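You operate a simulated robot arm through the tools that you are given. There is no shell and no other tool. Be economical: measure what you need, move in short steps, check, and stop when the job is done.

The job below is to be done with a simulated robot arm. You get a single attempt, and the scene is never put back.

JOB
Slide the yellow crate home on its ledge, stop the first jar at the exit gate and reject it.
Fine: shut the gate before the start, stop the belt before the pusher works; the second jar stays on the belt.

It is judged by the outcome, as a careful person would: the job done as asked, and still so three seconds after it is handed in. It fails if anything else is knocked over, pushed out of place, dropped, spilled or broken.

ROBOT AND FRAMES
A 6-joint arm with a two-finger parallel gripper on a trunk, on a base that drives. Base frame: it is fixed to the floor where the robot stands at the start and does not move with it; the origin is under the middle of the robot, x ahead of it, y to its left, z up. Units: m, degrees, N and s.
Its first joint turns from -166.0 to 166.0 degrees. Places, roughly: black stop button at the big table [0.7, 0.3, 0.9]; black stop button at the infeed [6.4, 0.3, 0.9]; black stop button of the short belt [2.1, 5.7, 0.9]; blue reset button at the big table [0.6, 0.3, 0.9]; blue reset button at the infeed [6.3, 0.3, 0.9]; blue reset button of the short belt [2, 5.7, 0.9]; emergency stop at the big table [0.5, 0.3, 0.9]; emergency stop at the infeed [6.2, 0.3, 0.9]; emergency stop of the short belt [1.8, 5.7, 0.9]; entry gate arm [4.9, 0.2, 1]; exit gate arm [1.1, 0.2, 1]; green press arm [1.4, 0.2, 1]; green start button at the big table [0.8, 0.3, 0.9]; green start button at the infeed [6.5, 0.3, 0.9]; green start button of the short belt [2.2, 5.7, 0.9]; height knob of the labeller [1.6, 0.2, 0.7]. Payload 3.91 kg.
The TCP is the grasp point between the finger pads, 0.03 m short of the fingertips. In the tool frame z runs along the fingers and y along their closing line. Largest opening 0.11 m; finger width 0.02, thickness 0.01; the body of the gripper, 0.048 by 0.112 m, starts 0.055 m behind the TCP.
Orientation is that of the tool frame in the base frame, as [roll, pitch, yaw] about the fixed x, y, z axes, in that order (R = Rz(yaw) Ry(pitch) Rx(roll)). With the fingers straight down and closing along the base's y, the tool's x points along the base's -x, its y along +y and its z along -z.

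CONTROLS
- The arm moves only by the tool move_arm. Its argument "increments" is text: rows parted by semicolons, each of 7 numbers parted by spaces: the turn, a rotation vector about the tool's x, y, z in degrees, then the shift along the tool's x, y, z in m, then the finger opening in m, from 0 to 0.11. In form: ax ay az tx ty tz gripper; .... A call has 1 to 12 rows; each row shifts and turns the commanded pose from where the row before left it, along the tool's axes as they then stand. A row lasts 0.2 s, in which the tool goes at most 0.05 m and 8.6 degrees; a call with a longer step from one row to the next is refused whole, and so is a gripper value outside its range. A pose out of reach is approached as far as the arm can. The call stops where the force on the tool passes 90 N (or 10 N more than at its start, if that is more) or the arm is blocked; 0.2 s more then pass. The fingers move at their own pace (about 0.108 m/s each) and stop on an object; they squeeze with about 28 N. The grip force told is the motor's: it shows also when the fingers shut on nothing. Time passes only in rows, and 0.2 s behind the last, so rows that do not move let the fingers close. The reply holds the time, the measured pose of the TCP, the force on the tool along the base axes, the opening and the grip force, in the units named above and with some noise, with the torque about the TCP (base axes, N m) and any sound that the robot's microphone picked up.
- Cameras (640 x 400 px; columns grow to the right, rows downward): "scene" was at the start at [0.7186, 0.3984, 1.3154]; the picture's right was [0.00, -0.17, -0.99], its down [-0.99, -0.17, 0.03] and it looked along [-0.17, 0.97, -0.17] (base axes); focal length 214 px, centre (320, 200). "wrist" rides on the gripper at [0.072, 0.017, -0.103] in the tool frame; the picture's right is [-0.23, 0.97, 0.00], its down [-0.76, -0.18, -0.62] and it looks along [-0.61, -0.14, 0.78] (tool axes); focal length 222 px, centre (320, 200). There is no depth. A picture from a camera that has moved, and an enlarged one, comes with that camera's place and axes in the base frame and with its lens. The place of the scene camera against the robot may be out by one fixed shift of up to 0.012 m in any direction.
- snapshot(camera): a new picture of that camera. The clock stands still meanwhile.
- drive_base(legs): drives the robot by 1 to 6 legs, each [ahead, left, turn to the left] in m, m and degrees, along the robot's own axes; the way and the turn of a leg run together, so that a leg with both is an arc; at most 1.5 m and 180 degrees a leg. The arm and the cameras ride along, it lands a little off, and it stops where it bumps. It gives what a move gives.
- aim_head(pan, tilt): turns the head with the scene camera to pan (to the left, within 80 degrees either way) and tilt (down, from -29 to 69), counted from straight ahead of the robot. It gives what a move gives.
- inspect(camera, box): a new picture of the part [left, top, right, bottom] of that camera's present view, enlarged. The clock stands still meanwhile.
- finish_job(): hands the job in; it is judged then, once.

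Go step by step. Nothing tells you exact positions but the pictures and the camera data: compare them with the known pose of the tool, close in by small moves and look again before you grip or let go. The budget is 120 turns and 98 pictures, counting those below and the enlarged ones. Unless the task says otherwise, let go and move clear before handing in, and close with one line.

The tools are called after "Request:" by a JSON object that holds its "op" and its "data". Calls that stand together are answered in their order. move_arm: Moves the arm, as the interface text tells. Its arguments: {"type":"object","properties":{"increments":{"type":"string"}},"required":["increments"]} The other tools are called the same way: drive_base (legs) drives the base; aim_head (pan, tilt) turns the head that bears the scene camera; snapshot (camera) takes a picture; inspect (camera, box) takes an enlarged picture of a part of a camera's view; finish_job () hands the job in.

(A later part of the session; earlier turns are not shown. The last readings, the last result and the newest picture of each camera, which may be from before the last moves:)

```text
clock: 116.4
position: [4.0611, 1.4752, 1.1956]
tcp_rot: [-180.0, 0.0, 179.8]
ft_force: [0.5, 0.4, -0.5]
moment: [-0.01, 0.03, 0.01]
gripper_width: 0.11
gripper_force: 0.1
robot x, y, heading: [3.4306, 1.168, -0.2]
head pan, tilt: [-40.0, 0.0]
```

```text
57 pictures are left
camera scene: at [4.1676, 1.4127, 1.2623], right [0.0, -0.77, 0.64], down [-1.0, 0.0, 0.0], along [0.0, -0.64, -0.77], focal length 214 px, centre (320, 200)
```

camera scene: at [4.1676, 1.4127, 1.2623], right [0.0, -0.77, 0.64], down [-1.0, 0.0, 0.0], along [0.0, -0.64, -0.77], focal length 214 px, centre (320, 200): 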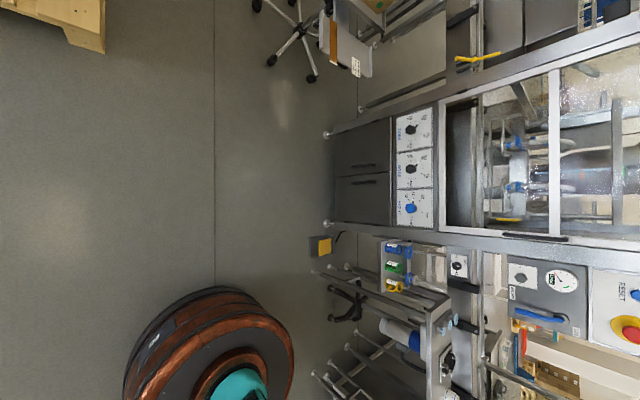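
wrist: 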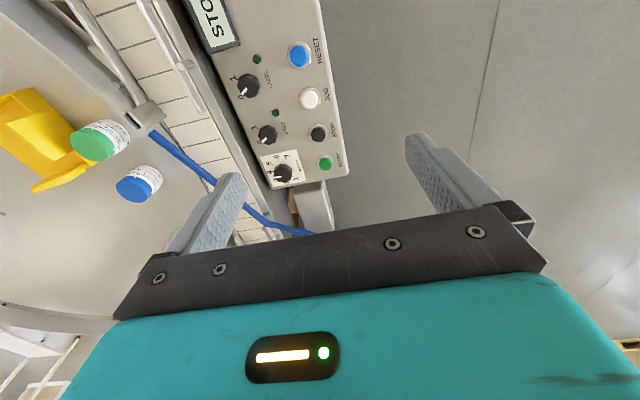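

Request:
{"op": "inspect", "data": {"camera": "scene", "box": [360, 230, 488, 310]}}

Request:
{"op": "inspect", "data": {"camera": "scene", "box": [480, 240, 640, 400]}}

```text
5.00 times, centred on (424, 270) of scene
camera zoom: at [4.1676, 1.4127, 1.2623], right [0.0, -0.77, 0.64], down [-1.0, 0.0, 0.0], along [0.0, -0.64, -0.77], focal length 1072 px, centre (-200, -150)
```

zoom: 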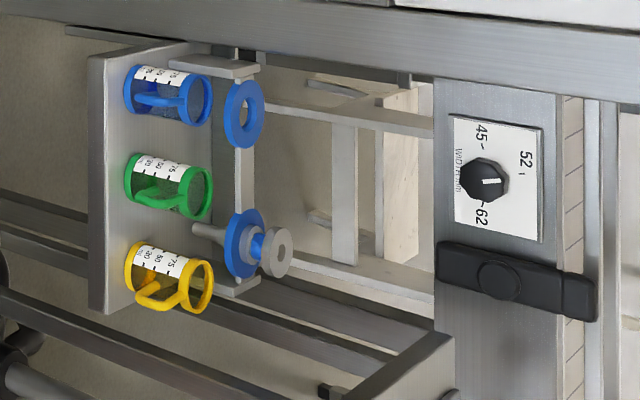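

```text
2.50 times, centred on (560, 320) of scene
camera zoom: at [4.1676, 1.4127, 1.2623], right [0.0, -0.77, 0.64], down [-1.0, 0.0, 0.0], along [0.0, -0.64, -0.77], focal length 536 px, centre (-280, -100)
```

zoom: 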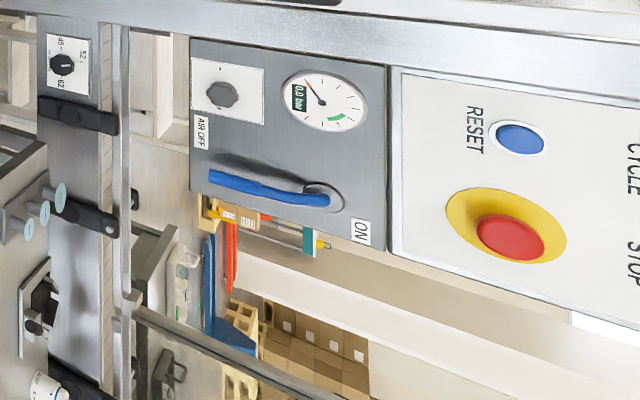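

Just measuring cups. I check the short belt area, where a yellow speck was seen by its round table.

Request:
{"op": "drive_base", "data": {"legs": [[0, 0, 90], [1.5, 0, 0], [1.0, 0, 0], [0, 0, 90]]}}

Request:
{"op": "aim_head", "data": {"pan": -65, "tilt": -15}}

Request:
{"op": "snapshot", "data": {"camera": "scene"}}

Request:
{"op": "aim_head", "data": {"pan": -65, "tilt": 40}}

Request:
{"op": "snapshot", "data": {"camera": "scene"}}

```text
clock: 136.3
position: [2.8494, 3.376, 1.1966]
tcp_rot: [179.9, 0.1, -0.8]
ft_force: [0.1, 1.4, -0.2]
moment: [0.0, -0.01, -0.02]
gripper_width: 0.1098
gripper_force: 0.0
robot x, y, heading: [3.4812, 3.6807, 179.1]
head pan, tilt: [-40.0, 0.0]
```

```text
clock: 137.2
position: [2.851, 3.3747, 1.1959]
tcp_rot: [-180.0, 0.1, -0.8]
ft_force: [0.4, -0.8, -0.4]
moment: [0.0, -0.04, 0.0]
gripper_width: 0.1102
gripper_force: 0.0
robot x, y, heading: [3.4827, 3.6769, 179.1]
head pan, tilt: [-65.0, -15.0]
```

```text
54 pictures are left
camera scene: at [2.7155, 3.4466, 1.2972], right [0.01, 0.42, 0.91], down [0.97, 0.22, -0.11], along [-0.25, 0.88, -0.41], focal length 214 px, centre (320, 200)
```

scene: 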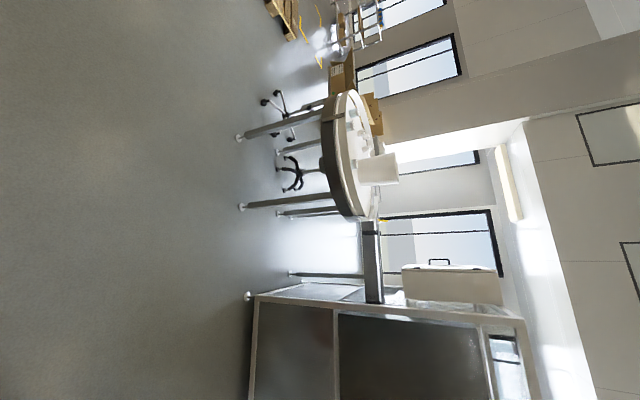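

```text
clock: 138.4
position: [2.8502, 3.3748, 1.1962]
tcp_rot: [-179.9, 0.2, -0.8]
ft_force: [0.4, -0.2, 0.4]
moment: [-0.01, 0.03, -0.03]
gripper_width: 0.1099
gripper_force: 0.1
robot x, y, heading: [3.4829, 3.6805, 179.0]
head pan, tilt: [-65.0, 40.0]
```

```text
53 pictures are left
camera scene: at [2.8016, 3.4496, 1.2952], right [0.01, 0.42, 0.91], down [0.76, -0.59, 0.27], along [0.65, 0.69, -0.33], focal length 214 px, centre (320, 200)
```

scene: 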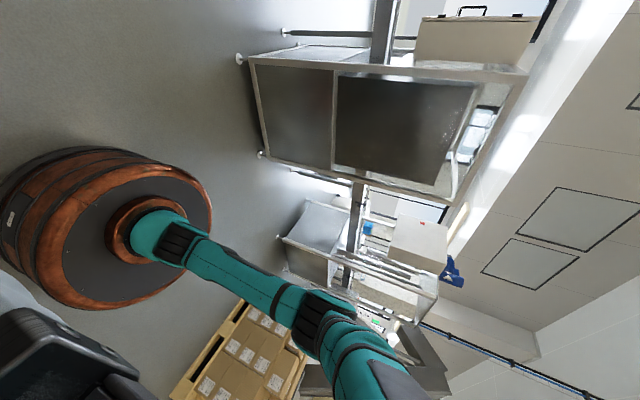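

Only another machine's back side. I return to the line's end and go round it to view the far side of the big table and the belt.

Request:
{"op": "drive_base", "data": {"legs": [[0, 0, -179], [-1.15, -1.0, 0], [-1.05, -1.0, 0], [0, -0.65, 0], [-1.2, -0.35, 0]]}}

Request:
{"op": "aim_head", "data": {"pan": -30, "tilt": 15}}

```text
refused: leg 2 is longer than a leg can be; nothing moved
```

```text
clock: 139.4
position: [2.8502, 3.376, 1.1956]
tcp_rot: [-179.9, 0.1, -0.7]
ft_force: [0.1, -0.4, -0.1]
moment: [-0.01, -0.02, 0.04]
gripper_width: 0.1099
gripper_force: 0.0
robot x, y, heading: [3.4818, 3.6756, 179.0]
head pan, tilt: [-30.0, 15.0]
```

Request:
{"op": "drive_base", "data": {"legs": [[0, 0, -179], [-1.05, -1.0, 0], [-1.1, -0.9, 0], [0, -0.75, 0], [-1.2, -0.32, 0], [0, -0.7, 0]]}}

Request:
{"op": "aim_head", "data": {"pan": -30, "tilt": 30}}

Request:
{"op": "snapshot", "data": {"camera": "scene"}}

```text
clock: 171.5
position: [0.898, 0.6782, 1.2045]
tcp_rot: [178.7, 0.5, -177.0]
ft_force: [-0.9, 0.8, 1.3]
moment: [-0.06, -0.11, -0.02]
gripper_width: 0.1102
gripper_force: 0.1
robot x, y, heading: [0.2886, 0.3621, 2.6]
head pan, tilt: [-30.0, 15.0]
stopped in leg 6: the robot was blocked; the commanded pose is now the measured one
```

```text
clock: 172.3
position: [0.8995, 0.6769, 1.1991]
tcp_rot: [179.2, 0.0, -177.8]
ft_force: [0.7, 0.0, 0.4]
moment: [0.01, -0.01, 0.02]
gripper_width: 0.1098
gripper_force: 0.0
robot x, y, heading: [0.2831, 0.3588, 2.0]
head pan, tilt: [-30.0, 30.0]
```

```text
52 pictures are left
camera scene: at [0.9602, 0.631, 1.2551], right [0.03, -0.87, 0.49], down [-0.88, 0.21, 0.43], along [-0.48, -0.44, -0.76], focal length 214 px, centre (320, 200)
```

scene: 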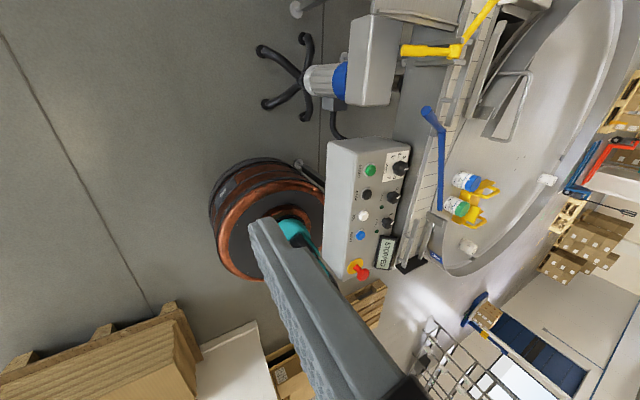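

I bumped a leg of the line; I back off and go round the end of the line at larger distance.

Request:
{"op": "drive_base", "data": {"legs": [[-0.3, 0.05, -2], [-0.15, -0.4, 0], [-0.1, -0.7, 0], [0, -0.6, 0]]}}

Request:
{"op": "aim_head", "data": {"pan": 45, "tilt": -15}}

Request:
{"op": "snapshot", "data": {"camera": "scene"}}

```text
clock: 183.1
position: [0.3576, -1.0318, 1.2003]
tcp_rot: [179.0, 0.1, 179.3]
ft_force: [-0.2, -0.4, -0.7]
moment: [0.0, 0.02, -0.01]
gripper_width: 0.11
gripper_force: 0.1
robot x, y, heading: [-0.2766, -1.3128, -1.0]
head pan, tilt: [-30.0, 30.0]
```

```text
clock: 184.5
position: [0.3568, -1.0316, 1.1995]
tcp_rot: [178.8, 0.0, 179.4]
ft_force: [0.5, 0.3, -0.2]
moment: [0.02, 0.0, 0.02]
gripper_width: 0.1099
gripper_force: 0.0
robot x, y, heading: [-0.2765, -1.3143, -0.8]
head pan, tilt: [45.0, -15.0]
```

```text
51 pictures are left
camera scene: at [0.4873, -0.9806, 1.2786], right [-0.01, -0.69, -0.72], down [-0.96, 0.2, -0.18], along [0.27, 0.69, -0.67], focal length 214 px, centre (320, 200)
```

scene: 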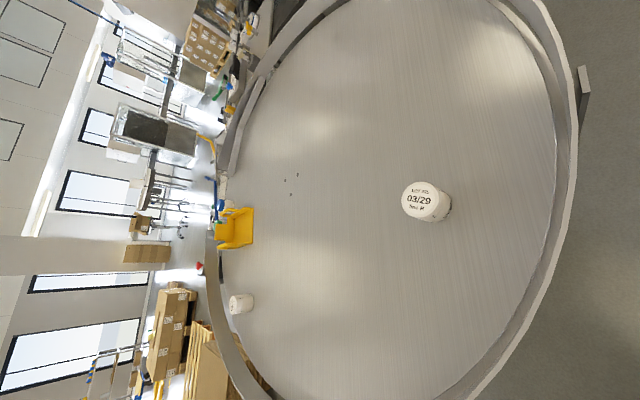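

Now the yellow crate is seen at the table rim. Enlarge it from this side.

Request:
{"op": "inspect", "data": {"camera": "scene", "box": [180, 150, 276, 320]}}

Request:
{"op": "inspect", "data": {"camera": "scene", "box": [180, 0, 290, 200]}}

```text
2.35 times, centred on (228, 235) of scene
camera zoom: at [0.4873, -0.9806, 1.2786], right [-0.01, -0.69, -0.72], down [-0.96, 0.2, -0.18], along [0.27, 0.69, -0.67], focal length 505 px, centre (536, 118)
```

zoom: 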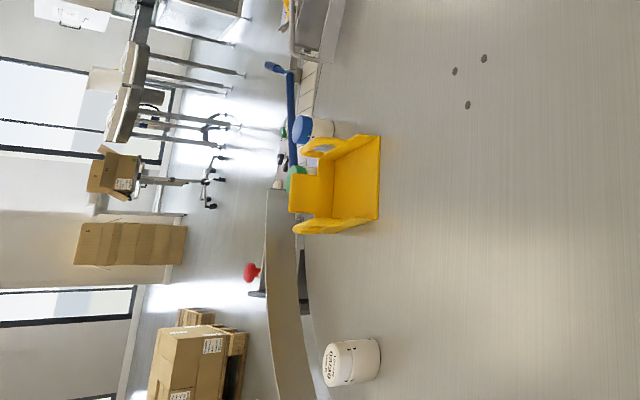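

```text
2.00 times, centred on (235, 100) of scene
camera zoom: at [0.4873, -0.9806, 1.2786], right [-0.01, -0.69, -0.72], down [-0.96, 0.2, -0.18], along [0.27, 0.69, -0.67], focal length 429 px, centre (490, 400)
```

zoom: 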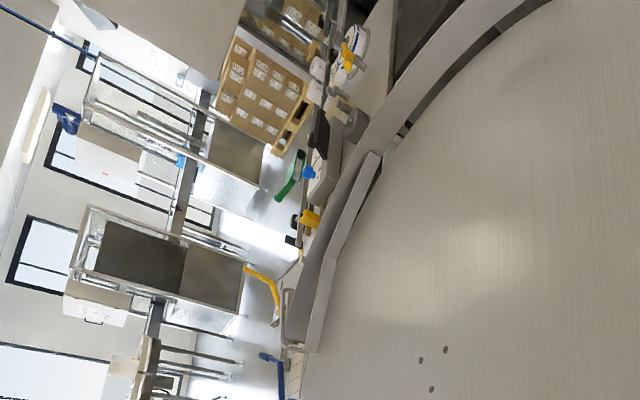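

That yellow part is more like a scoop. I look along the far side of the line from here.

Request:
{"op": "aim_head", "data": {"pan": 70, "tilt": -29}}

Request:
{"op": "snapshot", "data": {"camera": "scene"}}

Request:
{"op": "aim_head", "data": {"pan": -65, "tilt": -20}}

Request:
{"op": "snapshot", "data": {"camera": "scene"}}

Request:
{"op": "aim_head", "data": {"pan": -65, "tilt": 40}}

Request:
{"op": "snapshot", "data": {"camera": "scene"}}

```text
clock: 185.4
position: [0.3576, -1.0307, 1.1993]
tcp_rot: [179.0, -0.1, 179.4]
ft_force: [-1.2, -0.2, 0.7]
moment: [-0.05, 0.0, -0.02]
gripper_width: 0.1101
gripper_force: 0.0
robot x, y, heading: [-0.2756, -1.3116, -1.0]
head pan, tilt: [70.0, -28.6]
```

```text
48 pictures are left
camera scene: at [0.505, -0.9753, 1.3127], right [0.0, -0.33, -0.95], down [-0.87, 0.46, -0.16], along [0.49, 0.82, -0.29], focal length 214 px, centre (320, 200)
```

scene: 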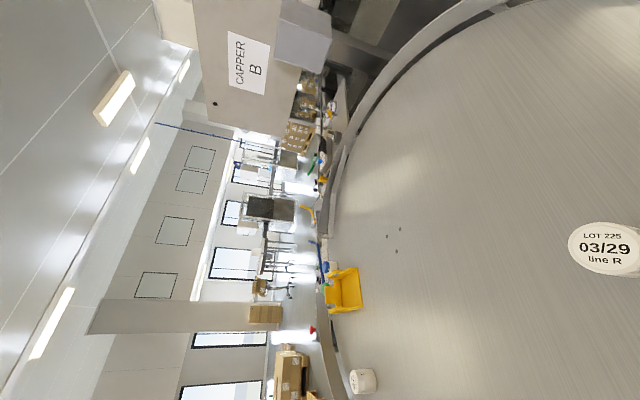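

```text
clock: 187.6
position: [0.3577, -1.031, 1.1999]
tcp_rot: [179.0, 0.1, 179.5]
ft_force: [-0.2, -0.2, -0.3]
moment: [0.02, -0.01, 0.0]
gripper_width: 0.1104
gripper_force: 0.0
robot x, y, heading: [-0.2698, -1.3115, -0.9]
head pan, tilt: [-65.0, -20.0]
```

```text
47 pictures are left
camera scene: at [0.4928, -1.1068, 1.3011], right [-0.01, -0.44, 0.9], down [-0.94, -0.3, -0.15], along [0.33, -0.85, -0.41], focal length 214 px, centre (320, 200)
```

scene: 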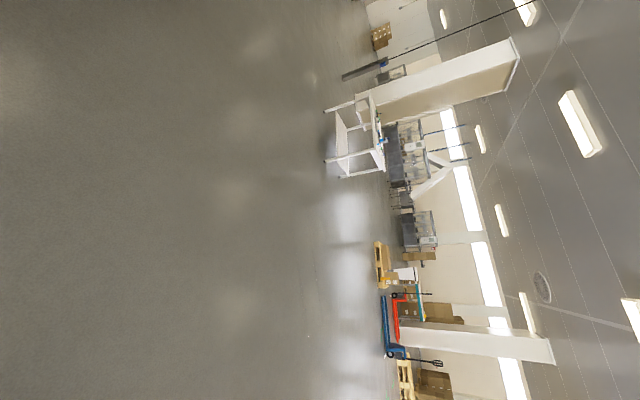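

```text
clock: 188.9
position: [0.3579, -1.0315, 1.1983]
tcp_rot: [178.8, -0.1, 179.4]
ft_force: [0.5, -0.4, -0.4]
moment: [0.02, -0.01, -0.04]
gripper_width: 0.1099
gripper_force: 0.0
robot x, y, heading: [-0.2751, -1.313, -0.8]
head pan, tilt: [-65.0, 40.0]
```

```text
46 pictures are left
camera scene: at [0.3998, -1.114, 1.2971], right [-0.01, -0.44, 0.9], down [-0.76, 0.59, 0.28], along [-0.65, -0.68, -0.34], focal length 214 px, centre (320, 200)
```

scene: 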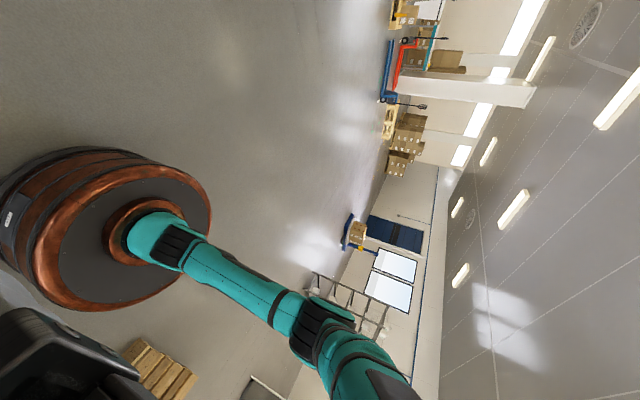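

No other crate is anywhere, so this is it: about 0.16 m long at (0.6,-0.19), top ≈0.95. I place the head right over it to see what it stands on.

Request:
{"op": "drive_base", "data": {"legs": [[0.02, 0.85, 1]]}}

Request:
{"op": "aim_head", "data": {"pan": 0, "tilt": 0}}

Request:
{"op": "snapshot", "data": {"camera": "scene"}}

Request:
{"op": "snapshot", "data": {"camera": "wrist"}}

```text
clock: 193.5
position: [0.3817, -0.157, 1.1987]
tcp_rot: [178.8, 0.0, -179.7]
ft_force: [0.3, -0.5, -0.6]
moment: [-0.04, -0.01, -0.02]
gripper_width: 0.11
gripper_force: 0.1
robot x, y, heading: [-0.2451, -0.446, -0.1]
head pan, tilt: [-65.0, 40.0]
```

```text
clock: 194.8
position: [0.3814, -0.1572, 1.1997]
tcp_rot: [178.9, -0.1, -179.8]
ft_force: [0.4, -0.1, 0.2]
moment: [-0.01, 0.02, 0.0]
gripper_width: 0.1101
gripper_force: 0.0
robot x, y, heading: [-0.2463, -0.4467, 0.2]
head pan, tilt: [0.0, 0.0]
```

```text
45 pictures are left
camera scene: at [0.488, -0.1612, 1.2445], right [0.0, -1.0, -0.02], down [-1.0, 0.0, 0.0], along [0.0, 0.02, -1.0], focal length 214 px, centre (320, 200)
```

scene: 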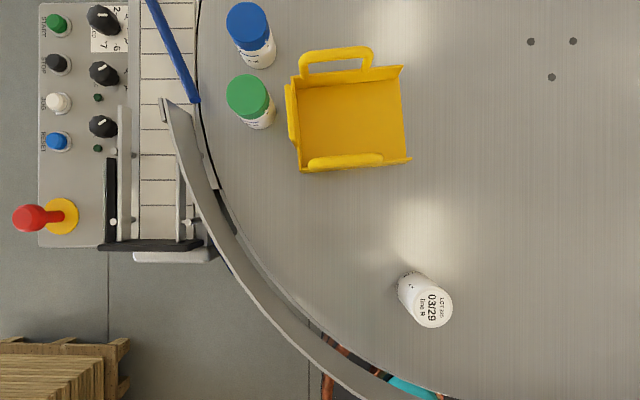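

```text
44 pictures are left
camera wrist: at [0.3095, -0.1421, 1.3019], right [0.22, 0.97, 0.02], down [0.76, -0.19, 0.62], along [0.61, -0.13, -0.78], focal length 222 px, centre (320, 200)
```

wrist: 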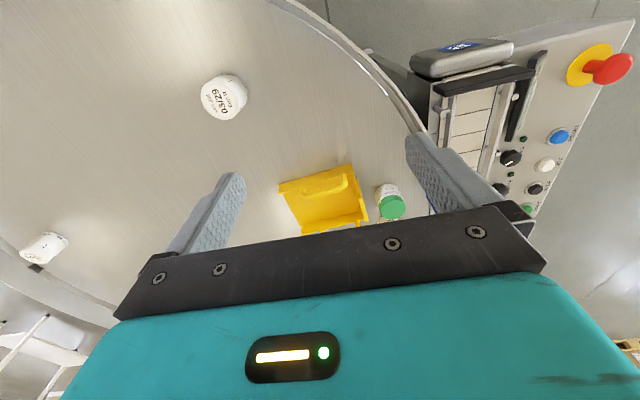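

It is just a loose jar scoop on the table, no ledge. Something yellow and a rack were visible on the far left side of the hall; I go look there.

Request:
{"op": "drive_base", "data": {"legs": [[0, 0.6, 0], [0.25, 0.5, 0], [0.6, 0.1, 0]]}}

Request:
{"op": "aim_head", "data": {"pan": 78, "tilt": 30}}

Request:
{"op": "snapshot", "data": {"camera": "scene"}}

Request:
{"op": "inspect", "data": {"camera": "scene", "box": [230, 130, 390, 230]}}

Request:
{"op": "inspect", "data": {"camera": "scene", "box": [230, 230, 390, 330]}}

```text
clock: 204.1
position: [1.2478, 1.0266, 1.1994]
tcp_rot: [179.0, 0.0, 179.7]
ft_force: [-0.5, 0.0, -0.2]
moment: [0.01, -0.01, -0.03]
gripper_width: 0.1102
gripper_force: 0.0
robot x, y, heading: [0.6139, 0.742, -0.5]
head pan, tilt: [0.0, 0.0]
```

```text
clock: 205.6
position: [1.2482, 1.0259, 1.1993]
tcp_rot: [178.9, 0.0, 179.7]
ft_force: [0.0, 0.2, 0.4]
moment: [0.02, 0.0, 0.0]
gripper_width: 0.11
gripper_force: 0.2
robot x, y, heading: [0.6152, 0.7428, -0.6]
head pan, tilt: [78.0, 30.0]
```

```text
43 pictures are left
camera scene: at [1.3062, 1.1089, 1.3173], right [0.0, -0.19, -0.98], down [-0.87, -0.49, 0.09], along [-0.49, 0.85, -0.17], focal length 214 px, centre (320, 200)
```

scene: 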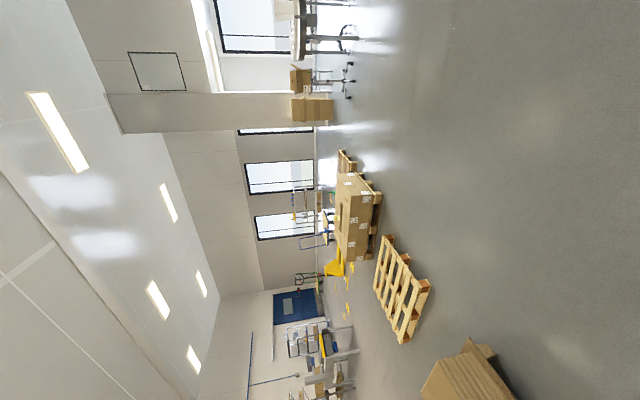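

```text
4.00 times, centred on (310, 180) of scene
camera zoom: at [1.3062, 1.1089, 1.3173], right [0.0, -0.19, -0.98], down [-0.87, -0.49, 0.09], along [-0.49, 0.85, -0.17], focal length 858 px, centre (360, 280)
```

zoom: 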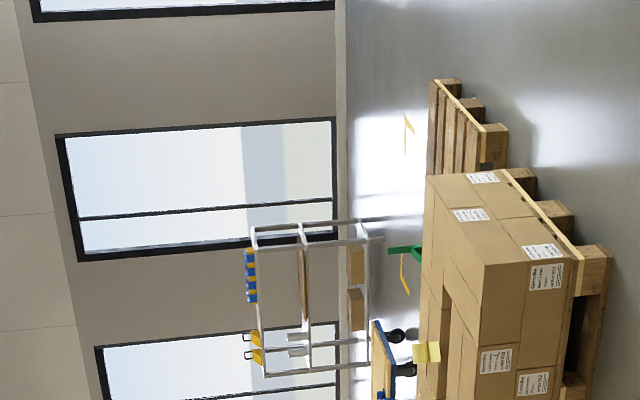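

```text
4.00 times, centred on (310, 280) of scene
camera zoom: at [1.3062, 1.1089, 1.3173], right [0.0, -0.19, -0.98], down [-0.87, -0.49, 0.09], along [-0.49, 0.85, -0.17], focal length 858 px, centre (360, -120)
```

zoom: 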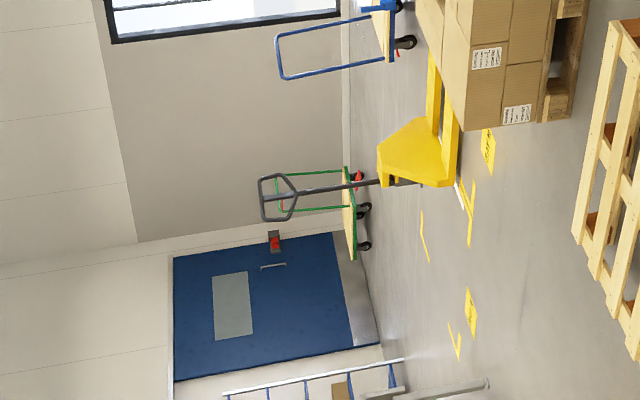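

There is a bench with something yellow at the left end of the hall; enlarge.

Request:
{"op": "inspect", "data": {"camera": "scene", "box": [270, 310, 398, 390]}}

Request:
{"op": "aim_head", "data": {"pan": 70, "tilt": 55}}

Request:
{"op": "snapshot", "data": {"camera": "scene"}}

```text
5.00 times, centred on (334, 350) of scene
camera zoom: at [1.3062, 1.1089, 1.3173], right [0.0, -0.19, -0.98], down [-0.87, -0.49, 0.09], along [-0.49, 0.85, -0.17], focal length 1072 px, centre (250, -550)
```

zoom: 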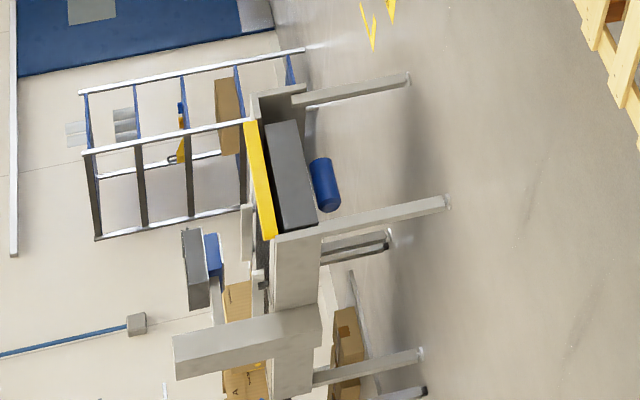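

```text
clock: 206.5
position: [1.2483, 1.0262, 1.2002]
tcp_rot: [178.9, 0.1, 179.7]
ft_force: [-0.8, 0.1, -0.5]
moment: [-0.03, -0.01, 0.0]
gripper_width: 0.1104
gripper_force: 0.0
robot x, y, heading: [0.6137, 0.7456, -0.9]
head pan, tilt: [70.0, 55.0]
```

```text
39 pictures are left
camera scene: at [1.2701, 1.0885, 1.3111], right [0.0, -0.32, -0.95], down [-0.58, -0.77, 0.27], along [-0.82, 0.55, -0.19], focal length 214 px, centre (320, 200)
```

scene: 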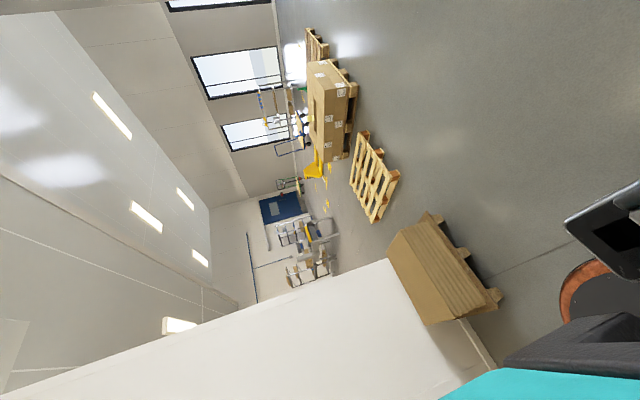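

Not a crate either. The remaining unseen part is the infeed end; I drive there.

Request:
{"op": "drive_base", "data": {"legs": [[1.4, 0.35, 0], [1.45, 0, 1], [1.45, 0, 0], [0.8, 0, 0]]}}

Request:
{"op": "aim_head", "data": {"pan": -55, "tilt": -10}}

Request:
{"op": "snapshot", "data": {"camera": "scene"}}

```text
clock: 228.9
position: [5.7634, 1.4554, 1.1987]
tcp_rot: [178.9, 0.0, -178.0]
ft_force: [0.5, 0.2, 0.3]
moment: [0.02, -0.01, 0.01]
gripper_width: 0.1099
gripper_force: 0.0
robot x, y, heading: [5.1448, 1.1469, 1.8]
head pan, tilt: [70.0, 55.0]
stopped in leg 4: the robot was blocked; the commanded pose is now the measured one
```

```text
clock: 230.9
position: [5.7636, 1.4543, 1.1987]
tcp_rot: [178.9, 0.0, -177.9]
ft_force: [0.4, 0.9, 0.3]
moment: [0.01, 0.03, 0.0]
gripper_width: 0.1098
gripper_force: 0.1
robot x, y, heading: [5.1438, 1.143, 1.7]
head pan, tilt: [-55.0, -10.0]
```

```text
38 pictures are left
camera scene: at [5.8877, 1.3862, 1.2848], right [0.02, -0.59, 0.81], down [-0.98, -0.18, -0.1], along [0.2, -0.79, -0.58], focal length 214 px, centre (320, 200)
```

scene: 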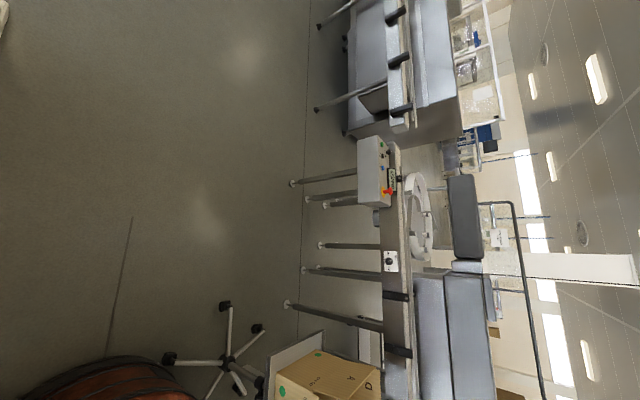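

No crate at the infeed either. I check the operator side of the short belt.

Request:
{"op": "drive_base", "data": {"legs": [[-1.45, -0.04, -1.7], [-0.8, 1.2, 0], [-1.0, 0.9, 0], [-0.8, 0.6, 0]]}}

Request:
{"op": "aim_head", "data": {"pan": 55, "tilt": 0}}

Request:
{"op": "snapshot", "data": {"camera": "scene"}}

```text
clock: 256.0
position: [1.82, 4.1632, 1.2007]
tcp_rot: [179.0, 0.0, 179.1]
ft_force: [-0.6, -0.4, -0.4]
moment: [-0.03, -0.01, 0.0]
gripper_width: 0.1102
gripper_force: 0.0
robot x, y, heading: [1.1889, 3.886, -1.3]
head pan, tilt: [-55.0, -10.0]
```

```text
clock: 257.9
position: [1.8202, 4.164, 1.1998]
tcp_rot: [178.9, 0.0, 179.2]
ft_force: [-0.2, 0.2, 0.4]
moment: [0.01, 0.01, 0.04]
gripper_width: 0.11
gripper_force: 0.1
robot x, y, heading: [1.1858, 3.8845, -0.9]
head pan, tilt: [55.0, 0.0]
```

```text
37 pictures are left
camera scene: at [1.9269, 4.2312, 1.2842], right [-0.01, -0.56, -0.83], down [-1.0, 0.01, 0.0], along [0.01, 0.83, -0.56], focal length 214 px, centre (320, 200)
```

scene: 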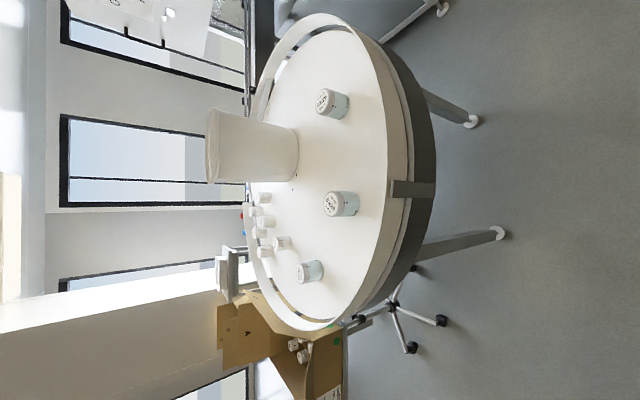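

No crate here either. The back side of the big line beyond the labeller is the only part unseen; I drive round the end of the line to it.

Request:
{"op": "drive_base", "data": {"legs": [[0, -1.4, 0.9], [0, -1.35, 0], [-0.58, -0.39, 0], [-0.61, -0.12, 0], [-0.25, -0.5, 0], [0, -1.45, 0]]}}

Request:
{"op": "drive_base", "data": {"legs": [[0.3, -0.7, 0], [1.0, 0, 0]]}}

Request:
{"op": "aim_head", "data": {"pan": 60, "tilt": -10}}

Request:
{"op": "snapshot", "data": {"camera": "scene"}}

```text
clock: 287.4
position: [0.4701, -1.0835, 1.2002]
tcp_rot: [178.9, -0.1, -178.4]
ft_force: [0.1, -0.7, 0.8]
moment: [-0.02, -0.01, 0.03]
gripper_width: 0.1101
gripper_force: 0.1
robot x, y, heading: [-0.1552, -1.386, 0.9]
head pan, tilt: [55.0, 0.0]
```

```text
clock: 296.3
position: [1.7865, -1.7267, 1.1985]
tcp_rot: [178.9, 0.0, -177.7]
ft_force: [0.1, -0.5, 0.3]
moment: [0.0, -0.02, 0.01]
gripper_width: 0.1101
gripper_force: 0.0
robot x, y, heading: [1.1704, -2.0399, 2.2]
head pan, tilt: [55.0, 0.0]
```

```text
clock: 297.0
position: [1.7866, -1.7272, 1.1994]
tcp_rot: [178.9, 0.1, -177.5]
ft_force: [0.1, -0.1, 1.2]
moment: [0.0, 0.0, 0.01]
gripper_width: 0.1101
gripper_force: 0.0
robot x, y, heading: [1.171, -2.0396, 2.0]
head pan, tilt: [60.0, -10.0]
```

```text
36 pictures are left
camera scene: at [1.9047, -1.654, 1.2936], right [0.02, -0.48, -0.88], down [-0.99, 0.11, -0.08], along [0.14, 0.87, -0.48], focal length 214 px, centre (320, 200)
```

scene: 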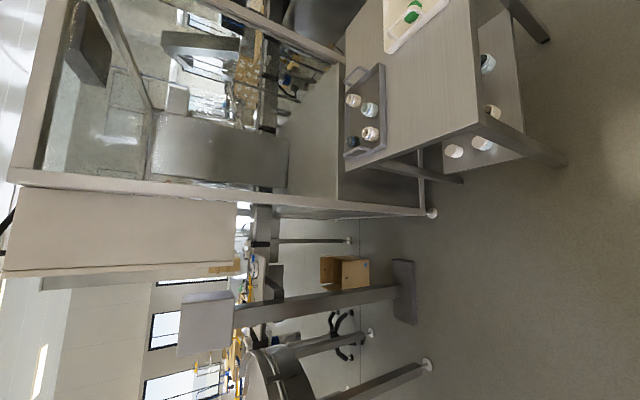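

A side bench stands behind the capper. Look further along.

Request:
{"op": "drive_base", "data": {"legs": [[1.2, -0.1, -2]]}}

Request:
{"op": "aim_head", "data": {"pan": 55, "tilt": 0}}

Request:
{"op": "snapshot", "data": {"camera": "scene"}}

Request:
{"op": "aim_head", "data": {"pan": 65, "tilt": -29}}

Request:
{"op": "snapshot", "data": {"camera": "scene"}}

```text
clock: 303.2
position: [3.0069, -1.8285, 1.199]
tcp_rot: [179.0, 0.0, -179.8]
ft_force: [0.0, 0.3, -0.9]
moment: [0.0, -0.01, 0.02]
gripper_width: 0.1103
gripper_force: 0.1
robot x, y, heading: [2.378, -2.1152, 0.1]
head pan, tilt: [60.0, -10.0]
```

```text
clock: 303.9
position: [3.0058, -1.8286, 1.1997]
tcp_rot: [178.9, -0.1, -179.8]
ft_force: [-0.8, -0.4, 0.3]
moment: [0.04, -0.01, 0.0]
gripper_width: 0.1096
gripper_force: 0.0
robot x, y, heading: [2.375, -2.1169, -0.1]
head pan, tilt: [55.0, 0.0]
```

```text
35 pictures are left
camera scene: at [3.1125, -1.759, 1.2843], right [0.0, -0.56, -0.83], down [-1.0, 0.0, 0.0], along [0.0, 0.83, -0.56], focal length 214 px, centre (320, 200)
```

scene: 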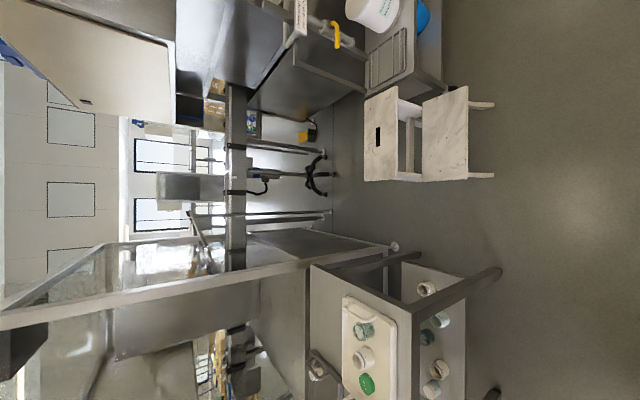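

```text
clock: 304.8
position: [3.007, -1.8277, 1.1986]
tcp_rot: [178.9, -0.1, -179.7]
ft_force: [0.0, 0.3, 0.3]
moment: [0.0, 0.01, -0.01]
gripper_width: 0.1102
gripper_force: 0.1
robot x, y, heading: [2.3786, -2.1198, 0.0]
head pan, tilt: [65.0, -28.6]
```

```text
34 pictures are left
camera scene: at [3.1525, -1.7723, 1.3073], right [0.0, -0.41, -0.91], down [-0.88, 0.43, -0.19], along [0.48, 0.8, -0.36], focal length 214 px, centre (320, 200)
```

scene: 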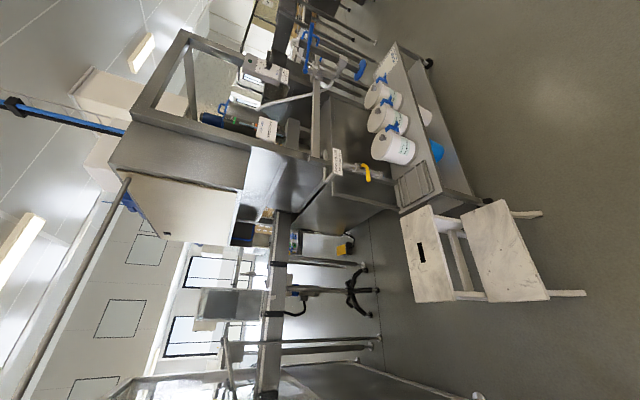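

No crate here. I return to the exit gate, to examine that station's yellow parts (including the small yellow box beside the belt) closely.

Request:
{"op": "drive_base", "data": {"legs": [[-1.3, 0.05, 0], [-1.3, 0.05, 0], [0, 1.3, 0], [0, 0.85, 0]]}}

Request:
{"op": "drive_base", "data": {"legs": [[0.28, 0.5, 0], [0.6, 0.12, 0], [0.67, 0.3, 0], [0, 0, -90]]}}

Request:
{"op": "aim_head", "data": {"pan": -20, "tilt": -10}}

Request:
{"op": "snapshot", "data": {"camera": "scene"}}

```text
clock: 327.4
position: [0.5086, 0.4143, 1.1998]
tcp_rot: [178.9, -0.1, 179.2]
ft_force: [0.3, 0.7, -0.7]
moment: [0.0, 0.0, -0.02]
gripper_width: 0.11
gripper_force: 0.0
robot x, y, heading: [-0.1261, 0.1362, -0.9]
head pan, tilt: [65.0, -28.6]
```

```text
clock: 340.6
position: [1.8636, 0.4684, 1.2091]
tcp_rot: [178.4, 0.3, 102.3]
ft_force: [-41.2, 155.3, 10.6]
moment: [-18.9, -5.19, 2.03]
gripper_width: 0.1102
gripper_force: 0.0
robot x, y, heading: [1.4604, 1.0175, -79.6]
head pan, tilt: [65.0, -28.6]
heard: click
stopped in leg 4: the force on the tool passed its limit at 218 N (the readings are from after the stop); the commanded pose is now the measured one
```

```text
clock: 342.2
position: [1.8579, 0.4581, 1.2048]
tcp_rot: [178.6, 0.1, 101.5]
ft_force: [-1.0, 13.3, -4.1]
moment: [-0.86, 0.04, 0.18]
gripper_width: 0.1101
gripper_force: 0.1
robot x, y, heading: [1.4582, 1.0126, -80.2]
head pan, tilt: [-20.0, -10.0]
```

```text
33 pictures are left
camera scene: at [1.8508, 0.326, 1.2607], right [-0.93, -0.19, 0.32], down [-0.25, 0.95, -0.16], along [-0.27, -0.23, -0.94], focal length 214 px, centre (320, 200)
```

scene: 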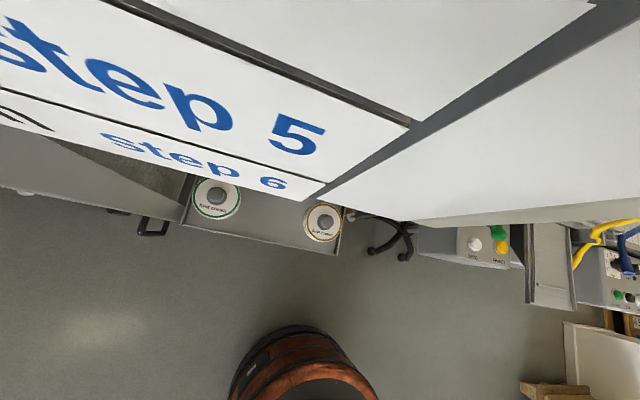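

I swept the hand against the capper cabinet because I had drifted right; I back away and look what was touched.

Request:
{"op": "drive_base", "data": {"legs": [[-0.35, 0, 0], [0, -0.25, -10]]}}

Request:
{"op": "aim_head", "data": {"pan": 40, "tilt": -25}}

Request:
{"op": "snapshot", "data": {"camera": "scene"}}

```text
clock: 345.9
position: [1.454, 0.7257, 1.2061]
tcp_rot: [178.5, 0.0, 91.7]
ft_force: [0.1, -0.4, -0.1]
moment: [0.01, 0.0, 0.0]
gripper_width: 0.1098
gripper_force: 0.0
robot x, y, heading: [1.1542, 1.3421, -90.0]
head pan, tilt: [-20.0, -10.0]
```

```text
clock: 347.2
position: [1.4528, 0.7254, 1.207]
tcp_rot: [178.5, 0.0, 91.7]
ft_force: [-0.2, -0.3, -0.3]
moment: [-0.04, 0.0, -0.03]
gripper_width: 0.11
gripper_force: 0.0
robot x, y, heading: [1.1582, 1.3441, -89.9]
head pan, tilt: [40.0, -25.0]
```

```text
32 pictures are left
camera scene: at [1.4979, 0.5777, 1.2882], right [-0.75, -0.02, -0.66], down [0.25, 0.91, -0.32], along [0.61, -0.41, -0.68], focal length 214 px, centre (320, 200)
```

scene: 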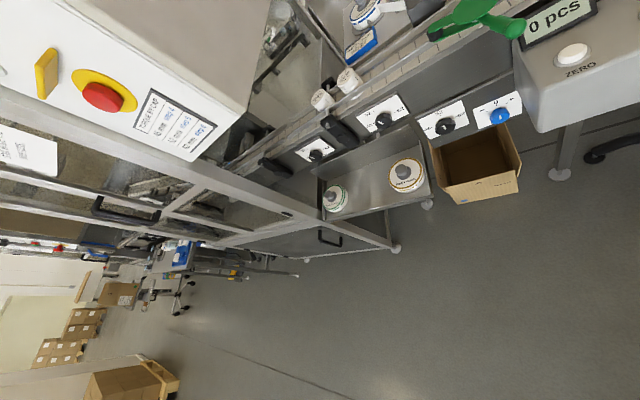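

The jars still stand on the belt. I check the capper panel for a changed state.

Request:
{"op": "inspect", "data": {"camera": "scene", "box": [0, 0, 260, 170]}}

Request:
{"op": "aim_head", "data": {"pan": -15, "tilt": -29}}

Request:
{"op": "snapshot", "data": {"camera": "scene"}}

```text
2.35 times, centred on (130, 85) of scene
camera zoom: at [1.4979, 0.5777, 1.2882], right [-0.75, -0.02, -0.66], down [0.25, 0.91, -0.32], along [0.61, -0.41, -0.68], focal length 505 px, centre (767, 471)
```

zoom: 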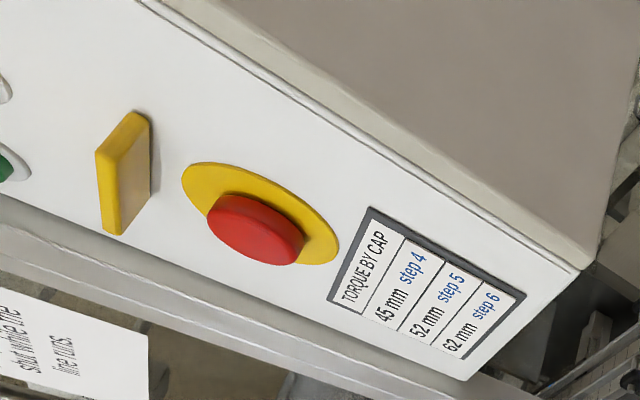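

```text
clock: 348.4
position: [1.453, 0.7243, 1.2063]
tcp_rot: [178.6, 0.1, 91.6]
ft_force: [0.3, 0.4, 0.0]
moment: [0.02, -0.01, -0.03]
gripper_width: 0.1099
gripper_force: 0.0
robot x, y, heading: [1.1578, 1.3435, -90.2]
head pan, tilt: [-15.0, -28.6]
```

```text
30 pictures are left
camera scene: at [1.4355, 0.5714, 1.2762], right [-0.97, -0.03, 0.23], down [-0.14, 0.87, -0.47], along [-0.19, -0.49, -0.85], focal length 214 px, centre (320, 200)
```

scene: 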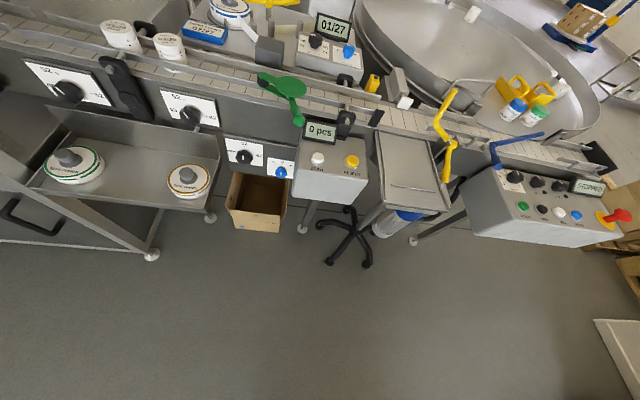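

The crate must be something I've misjudged; I enlarge the pusher/sensor/chute area and the far table.

Request:
{"op": "inspect", "data": {"camera": "scene", "box": [290, 50, 480, 220]}}

Request:
{"op": "inspect", "data": {"camera": "scene", "box": [180, 0, 400, 130]}}

```text
2.35 times, centred on (385, 135) of scene
camera zoom: at [1.4355, 0.5714, 1.2762], right [-0.97, -0.03, 0.23], down [-0.14, 0.87, -0.47], along [-0.19, -0.49, -0.85], focal length 505 px, centre (167, 353)
```

zoom: 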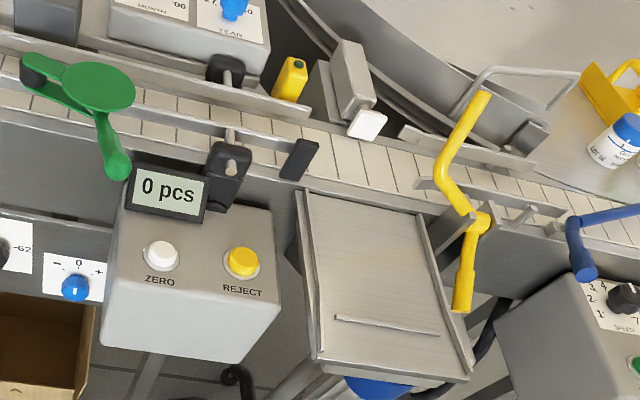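

```text
2.91 times, centred on (290, 65) of scene
camera zoom: at [1.4355, 0.5714, 1.2762], right [-0.97, -0.03, 0.23], down [-0.14, 0.87, -0.47], along [-0.19, -0.49, -0.85], focal length 624 px, centre (407, 593)
```

zoom: 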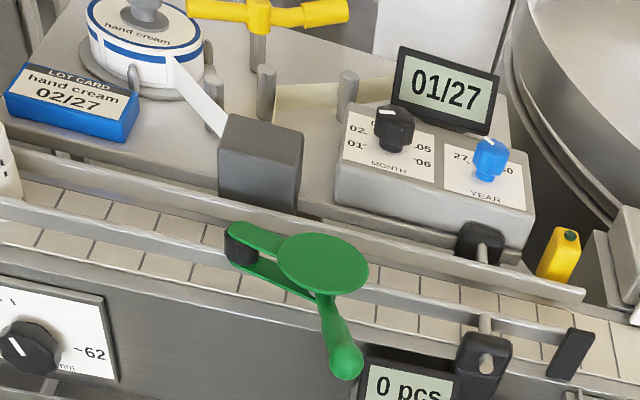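

I now read it so: the reject plate (x≈1.03–1.2, y≈0.1–0.35) with side rails and a stop bar is the ledge, and the yellow crate (body ≈0.125 × 0.165, open toward -y, now on the round table) belongs on it to catch the reject. I drive back to fetch it.

Request:
{"op": "drive_base", "data": {"legs": [[0, 0, 90], [-0.55, -0.6, 0], [-0.6, -0.12, 0], [-0.08, -0.55, 0]]}}

Request:
{"op": "aim_head", "data": {"pan": -40, "tilt": 10}}

Request:
{"op": "inspect", "data": {"camera": "scene", "box": [240, 100, 430, 260]}}

```text
clock: 362.4
position: [0.5448, 0.3734, 1.2058]
tcp_rot: [178.5, 0.2, -178.9]
ft_force: [1.0, -0.3, 0.1]
moment: [0.0, -0.03, -0.01]
gripper_width: 0.11
gripper_force: 0.1
robot x, y, heading: [-0.0753, 0.0816, -0.5]
head pan, tilt: [-15.0, -28.6]
```

```text
clock: 363.4
position: [0.5433, 0.3728, 1.2065]
tcp_rot: [178.6, 0.1, -178.8]
ft_force: [0.5, 0.3, -0.3]
moment: [0.0, 0.03, 0.04]
gripper_width: 0.11
gripper_force: 0.0
robot x, y, heading: [-0.077, 0.0836, -0.6]
head pan, tilt: [-40.0, 10.0]
```

```text
2.50 times, centred on (335, 180) of scene
camera zoom: at [0.6358, 0.3101, 1.2684], right [0.02, -0.78, 0.62], down [-0.99, 0.09, 0.13], along [-0.16, -0.62, -0.77], focal length 536 px, centre (282, 250)
```

zoom: 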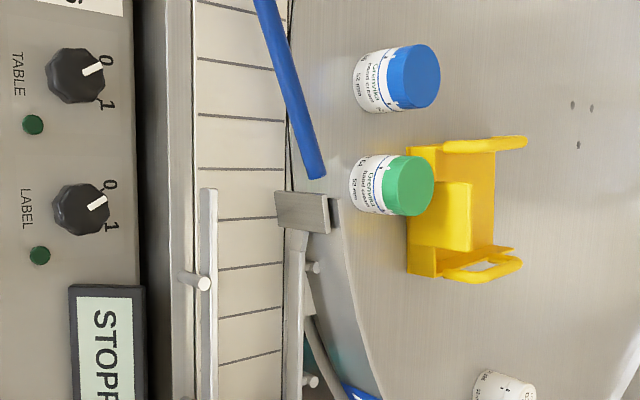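

The crate's back wall has a raised tab centred about x≈0.594, y≈-0.115, top z≈1.0, with the green jar just behind it (y≈-0.05). I bring the hand above the tab with a narrow opening.

Request:
{"op": "move_arm", "data": {"increments": "1.5 0 1.2 -0.01 -0.045 0 0.06; 0 0 0 -0.01 -0.045 0 0.05; 0 0 0 -0.01 -0.045 0 0.05; 0 0 0 -0.008 -0.045 0 0.05; 0 0 0 0 -0.045 0 0.05; 0 0 0 0 -0.045 0 0.05; 0 0 0 0 -0.045 0 0.05; 0 0 0 0 -0.045 0 0.05; 0 0 0 0 -0.045 0 0.05; 0 0 0 0 -0.045 0 0.05; 0 0 0 0 -0.045 0.04 0.05; 0 0 0 0 0 0.04 0.05"}}

Request:
{"op": "snapshot", "data": {"camera": "scene"}}

Request:
{"op": "snapshot", "data": {"camera": "wrist"}}

```text
refused: row 11 steps farther than a row can; nothing moved
```

```text
26 pictures are left
camera scene: at [0.6358, 0.3101, 1.2684], right [0.02, -0.78, 0.62], down [-0.99, 0.09, 0.13], along [-0.16, -0.62, -0.77], focal length 214 px, centre (320, 200)
```

scene: 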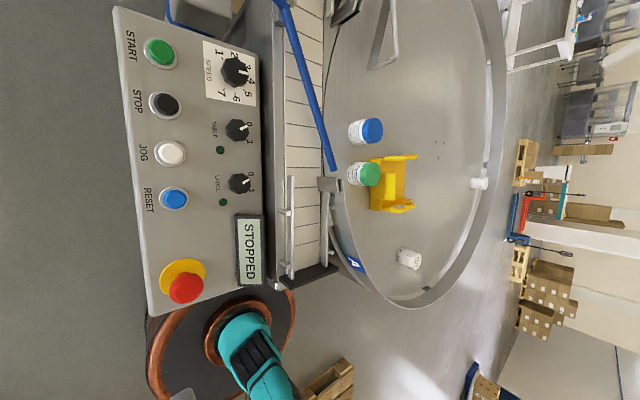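

```text
25 pictures are left
camera wrist: at [0.4716, 0.3857, 1.3086], right [0.21, 0.98, 0.03], down [0.76, -0.18, 0.62], along [0.61, -0.11, -0.78], focal length 222 px, centre (320, 200)
```

wrist: 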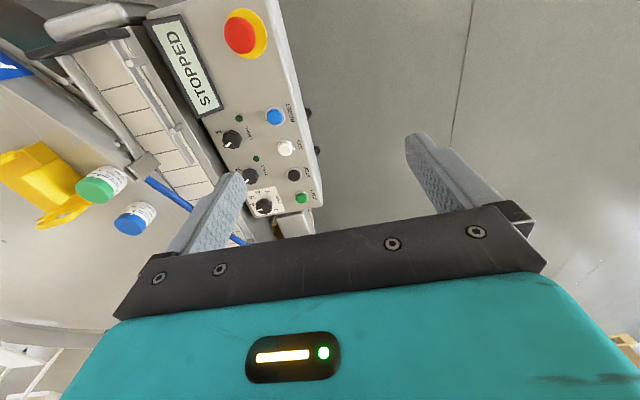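

That call was refused for one long row; I resend it with shorter steps.

Request:
{"op": "move_arm", "data": {"increments": "1.5 0 1.2 -0.01 -0.045 0 0.06; 0 0 0 -0.01 -0.045 0 0.05; 0 0 0 -0.01 -0.045 0 0.05; 0 0 0 -0.008 -0.045 0 0.05; 0 0 0 0 -0.045 0 0.05; 0 0 0 0 -0.045 0 0.05; 0 0 0 0 -0.045 0 0.05; 0 0 0 0 -0.045 0 0.05; 0 0 0 0 -0.045 0 0.05; 0 0 0 0 -0.045 0 0.05; 0 0 0 0 -0.045 0 0.05; 0 0 0 0 0 0.04 0.05"}}

```text
clock: 366.0
position: [0.583, -0.124, 1.1618]
tcp_rot: [179.9, 0.1, 180.0]
ft_force: [-0.6, -0.5, 0.1]
moment: [0.0, 0.02, -0.03]
gripper_width: 0.05
gripper_force: 0.1
robot x, y, heading: [-0.075, 0.0836, -0.4]
head pan, tilt: [-40.0, 10.0]
```

Request:
{"op": "move_arm", "data": {"increments": "0 0 0 0 0 0.04 0.05; 0 0 0 0 0 0.04 0.05; 0 0 0 0 0 0.015 0.05"}}

Request:
{"op": "inspect", "data": {"camera": "scene", "box": [300, 90, 460, 250]}}

Request:
{"op": "inspect", "data": {"camera": "wrist", "box": [160, 80, 480, 280]}}

```text
clock: 366.8
position: [0.584, -0.1214, 1.0694]
tcp_rot: [180.0, 0.2, 180.0]
ft_force: [-1.0, 0.8, 1.0]
moment: [0.0, -0.01, -0.03]
gripper_width: 0.05
gripper_force: 0.0
robot x, y, heading: [-0.0801, 0.0838, -0.3]
head pan, tilt: [-40.0, 10.0]
```

```text
2.50 times, centred on (380, 170) of scene
camera zoom: at [0.6738, -0.1856, 1.1329], right [0.0, -0.77, 0.64], down [-0.99, 0.11, 0.13], along [-0.17, -0.63, -0.76], focal length 536 px, centre (170, 275)
```

zoom: 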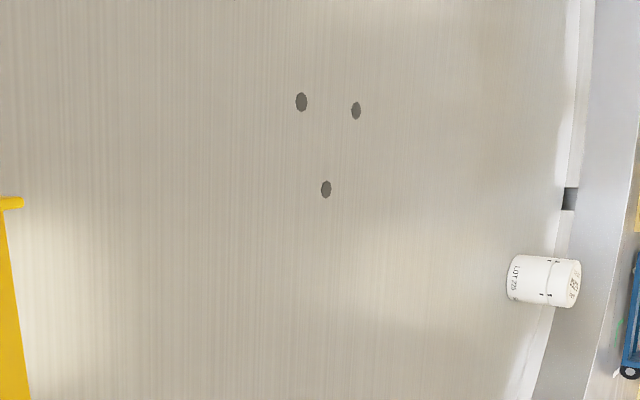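

```text
2.00 times, centred on (320, 180) of wrist
camera zoom: at [0.5112, -0.1053, 1.171], right [0.23, 0.97, 0.0], down [0.76, -0.18, 0.62], along [0.61, -0.14, -0.78], focal length 444 px, centre (320, 240)
```

zoom: 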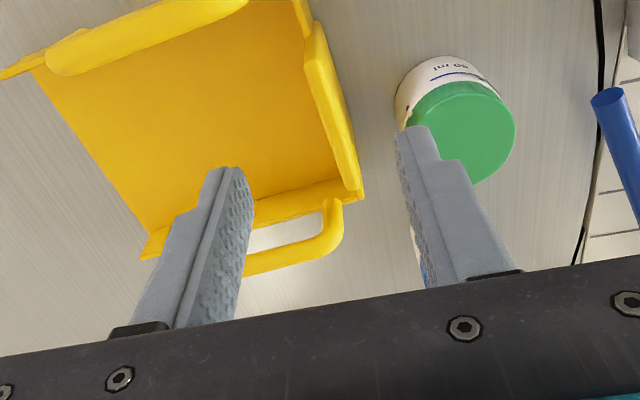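

The hand camera confirms: tab at y≈-0.114, x 0.55–0.62, the jar edge at about y≈-0.085. (The scene camera rides with the hand.) I shift a touch away from the jar and descend.

Request:
{"op": "move_arm", "data": {"increments": "0 0 0 0.009 -0.004 0 0.05; 0 0 0 0 0 0.03 0.05; 0 0 0 0 0 0.025 0.05; 0 0 0 0 0 0.015 0.05; 0 0 0 0 0 0.012 0.05"}}

Request:
{"op": "inspect", "data": {"camera": "wrist", "box": [160, 80, 480, 280]}}

```text
clock: 368.0
position: [0.5746, -0.1252, 0.9881]
tcp_rot: [180.0, 0.1, -179.9]
ft_force: [-0.4, -0.3, -0.6]
moment: [0.01, 0.04, 0.01]
gripper_width: 0.0502
gripper_force: 0.0
robot x, y, heading: [-0.0793, 0.0821, -0.8]
head pan, tilt: [-40.0, 10.0]
```

```text
2.00 times, centred on (320, 180) of wrist
camera zoom: at [0.5022, -0.1079, 1.0902], right [0.23, 0.97, 0.0], down [0.76, -0.18, 0.62], along [0.61, -0.14, -0.78], focal length 444 px, centre (320, 240)
```

zoom: 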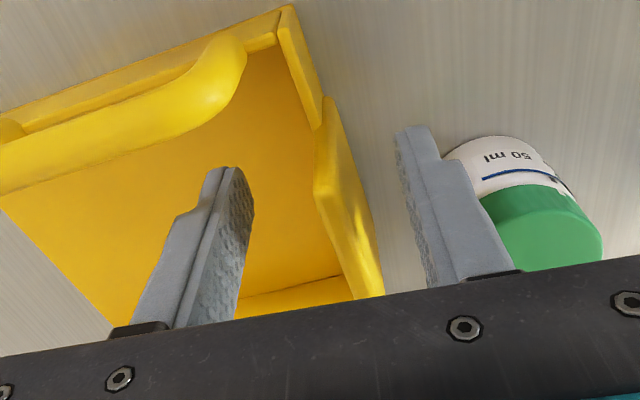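

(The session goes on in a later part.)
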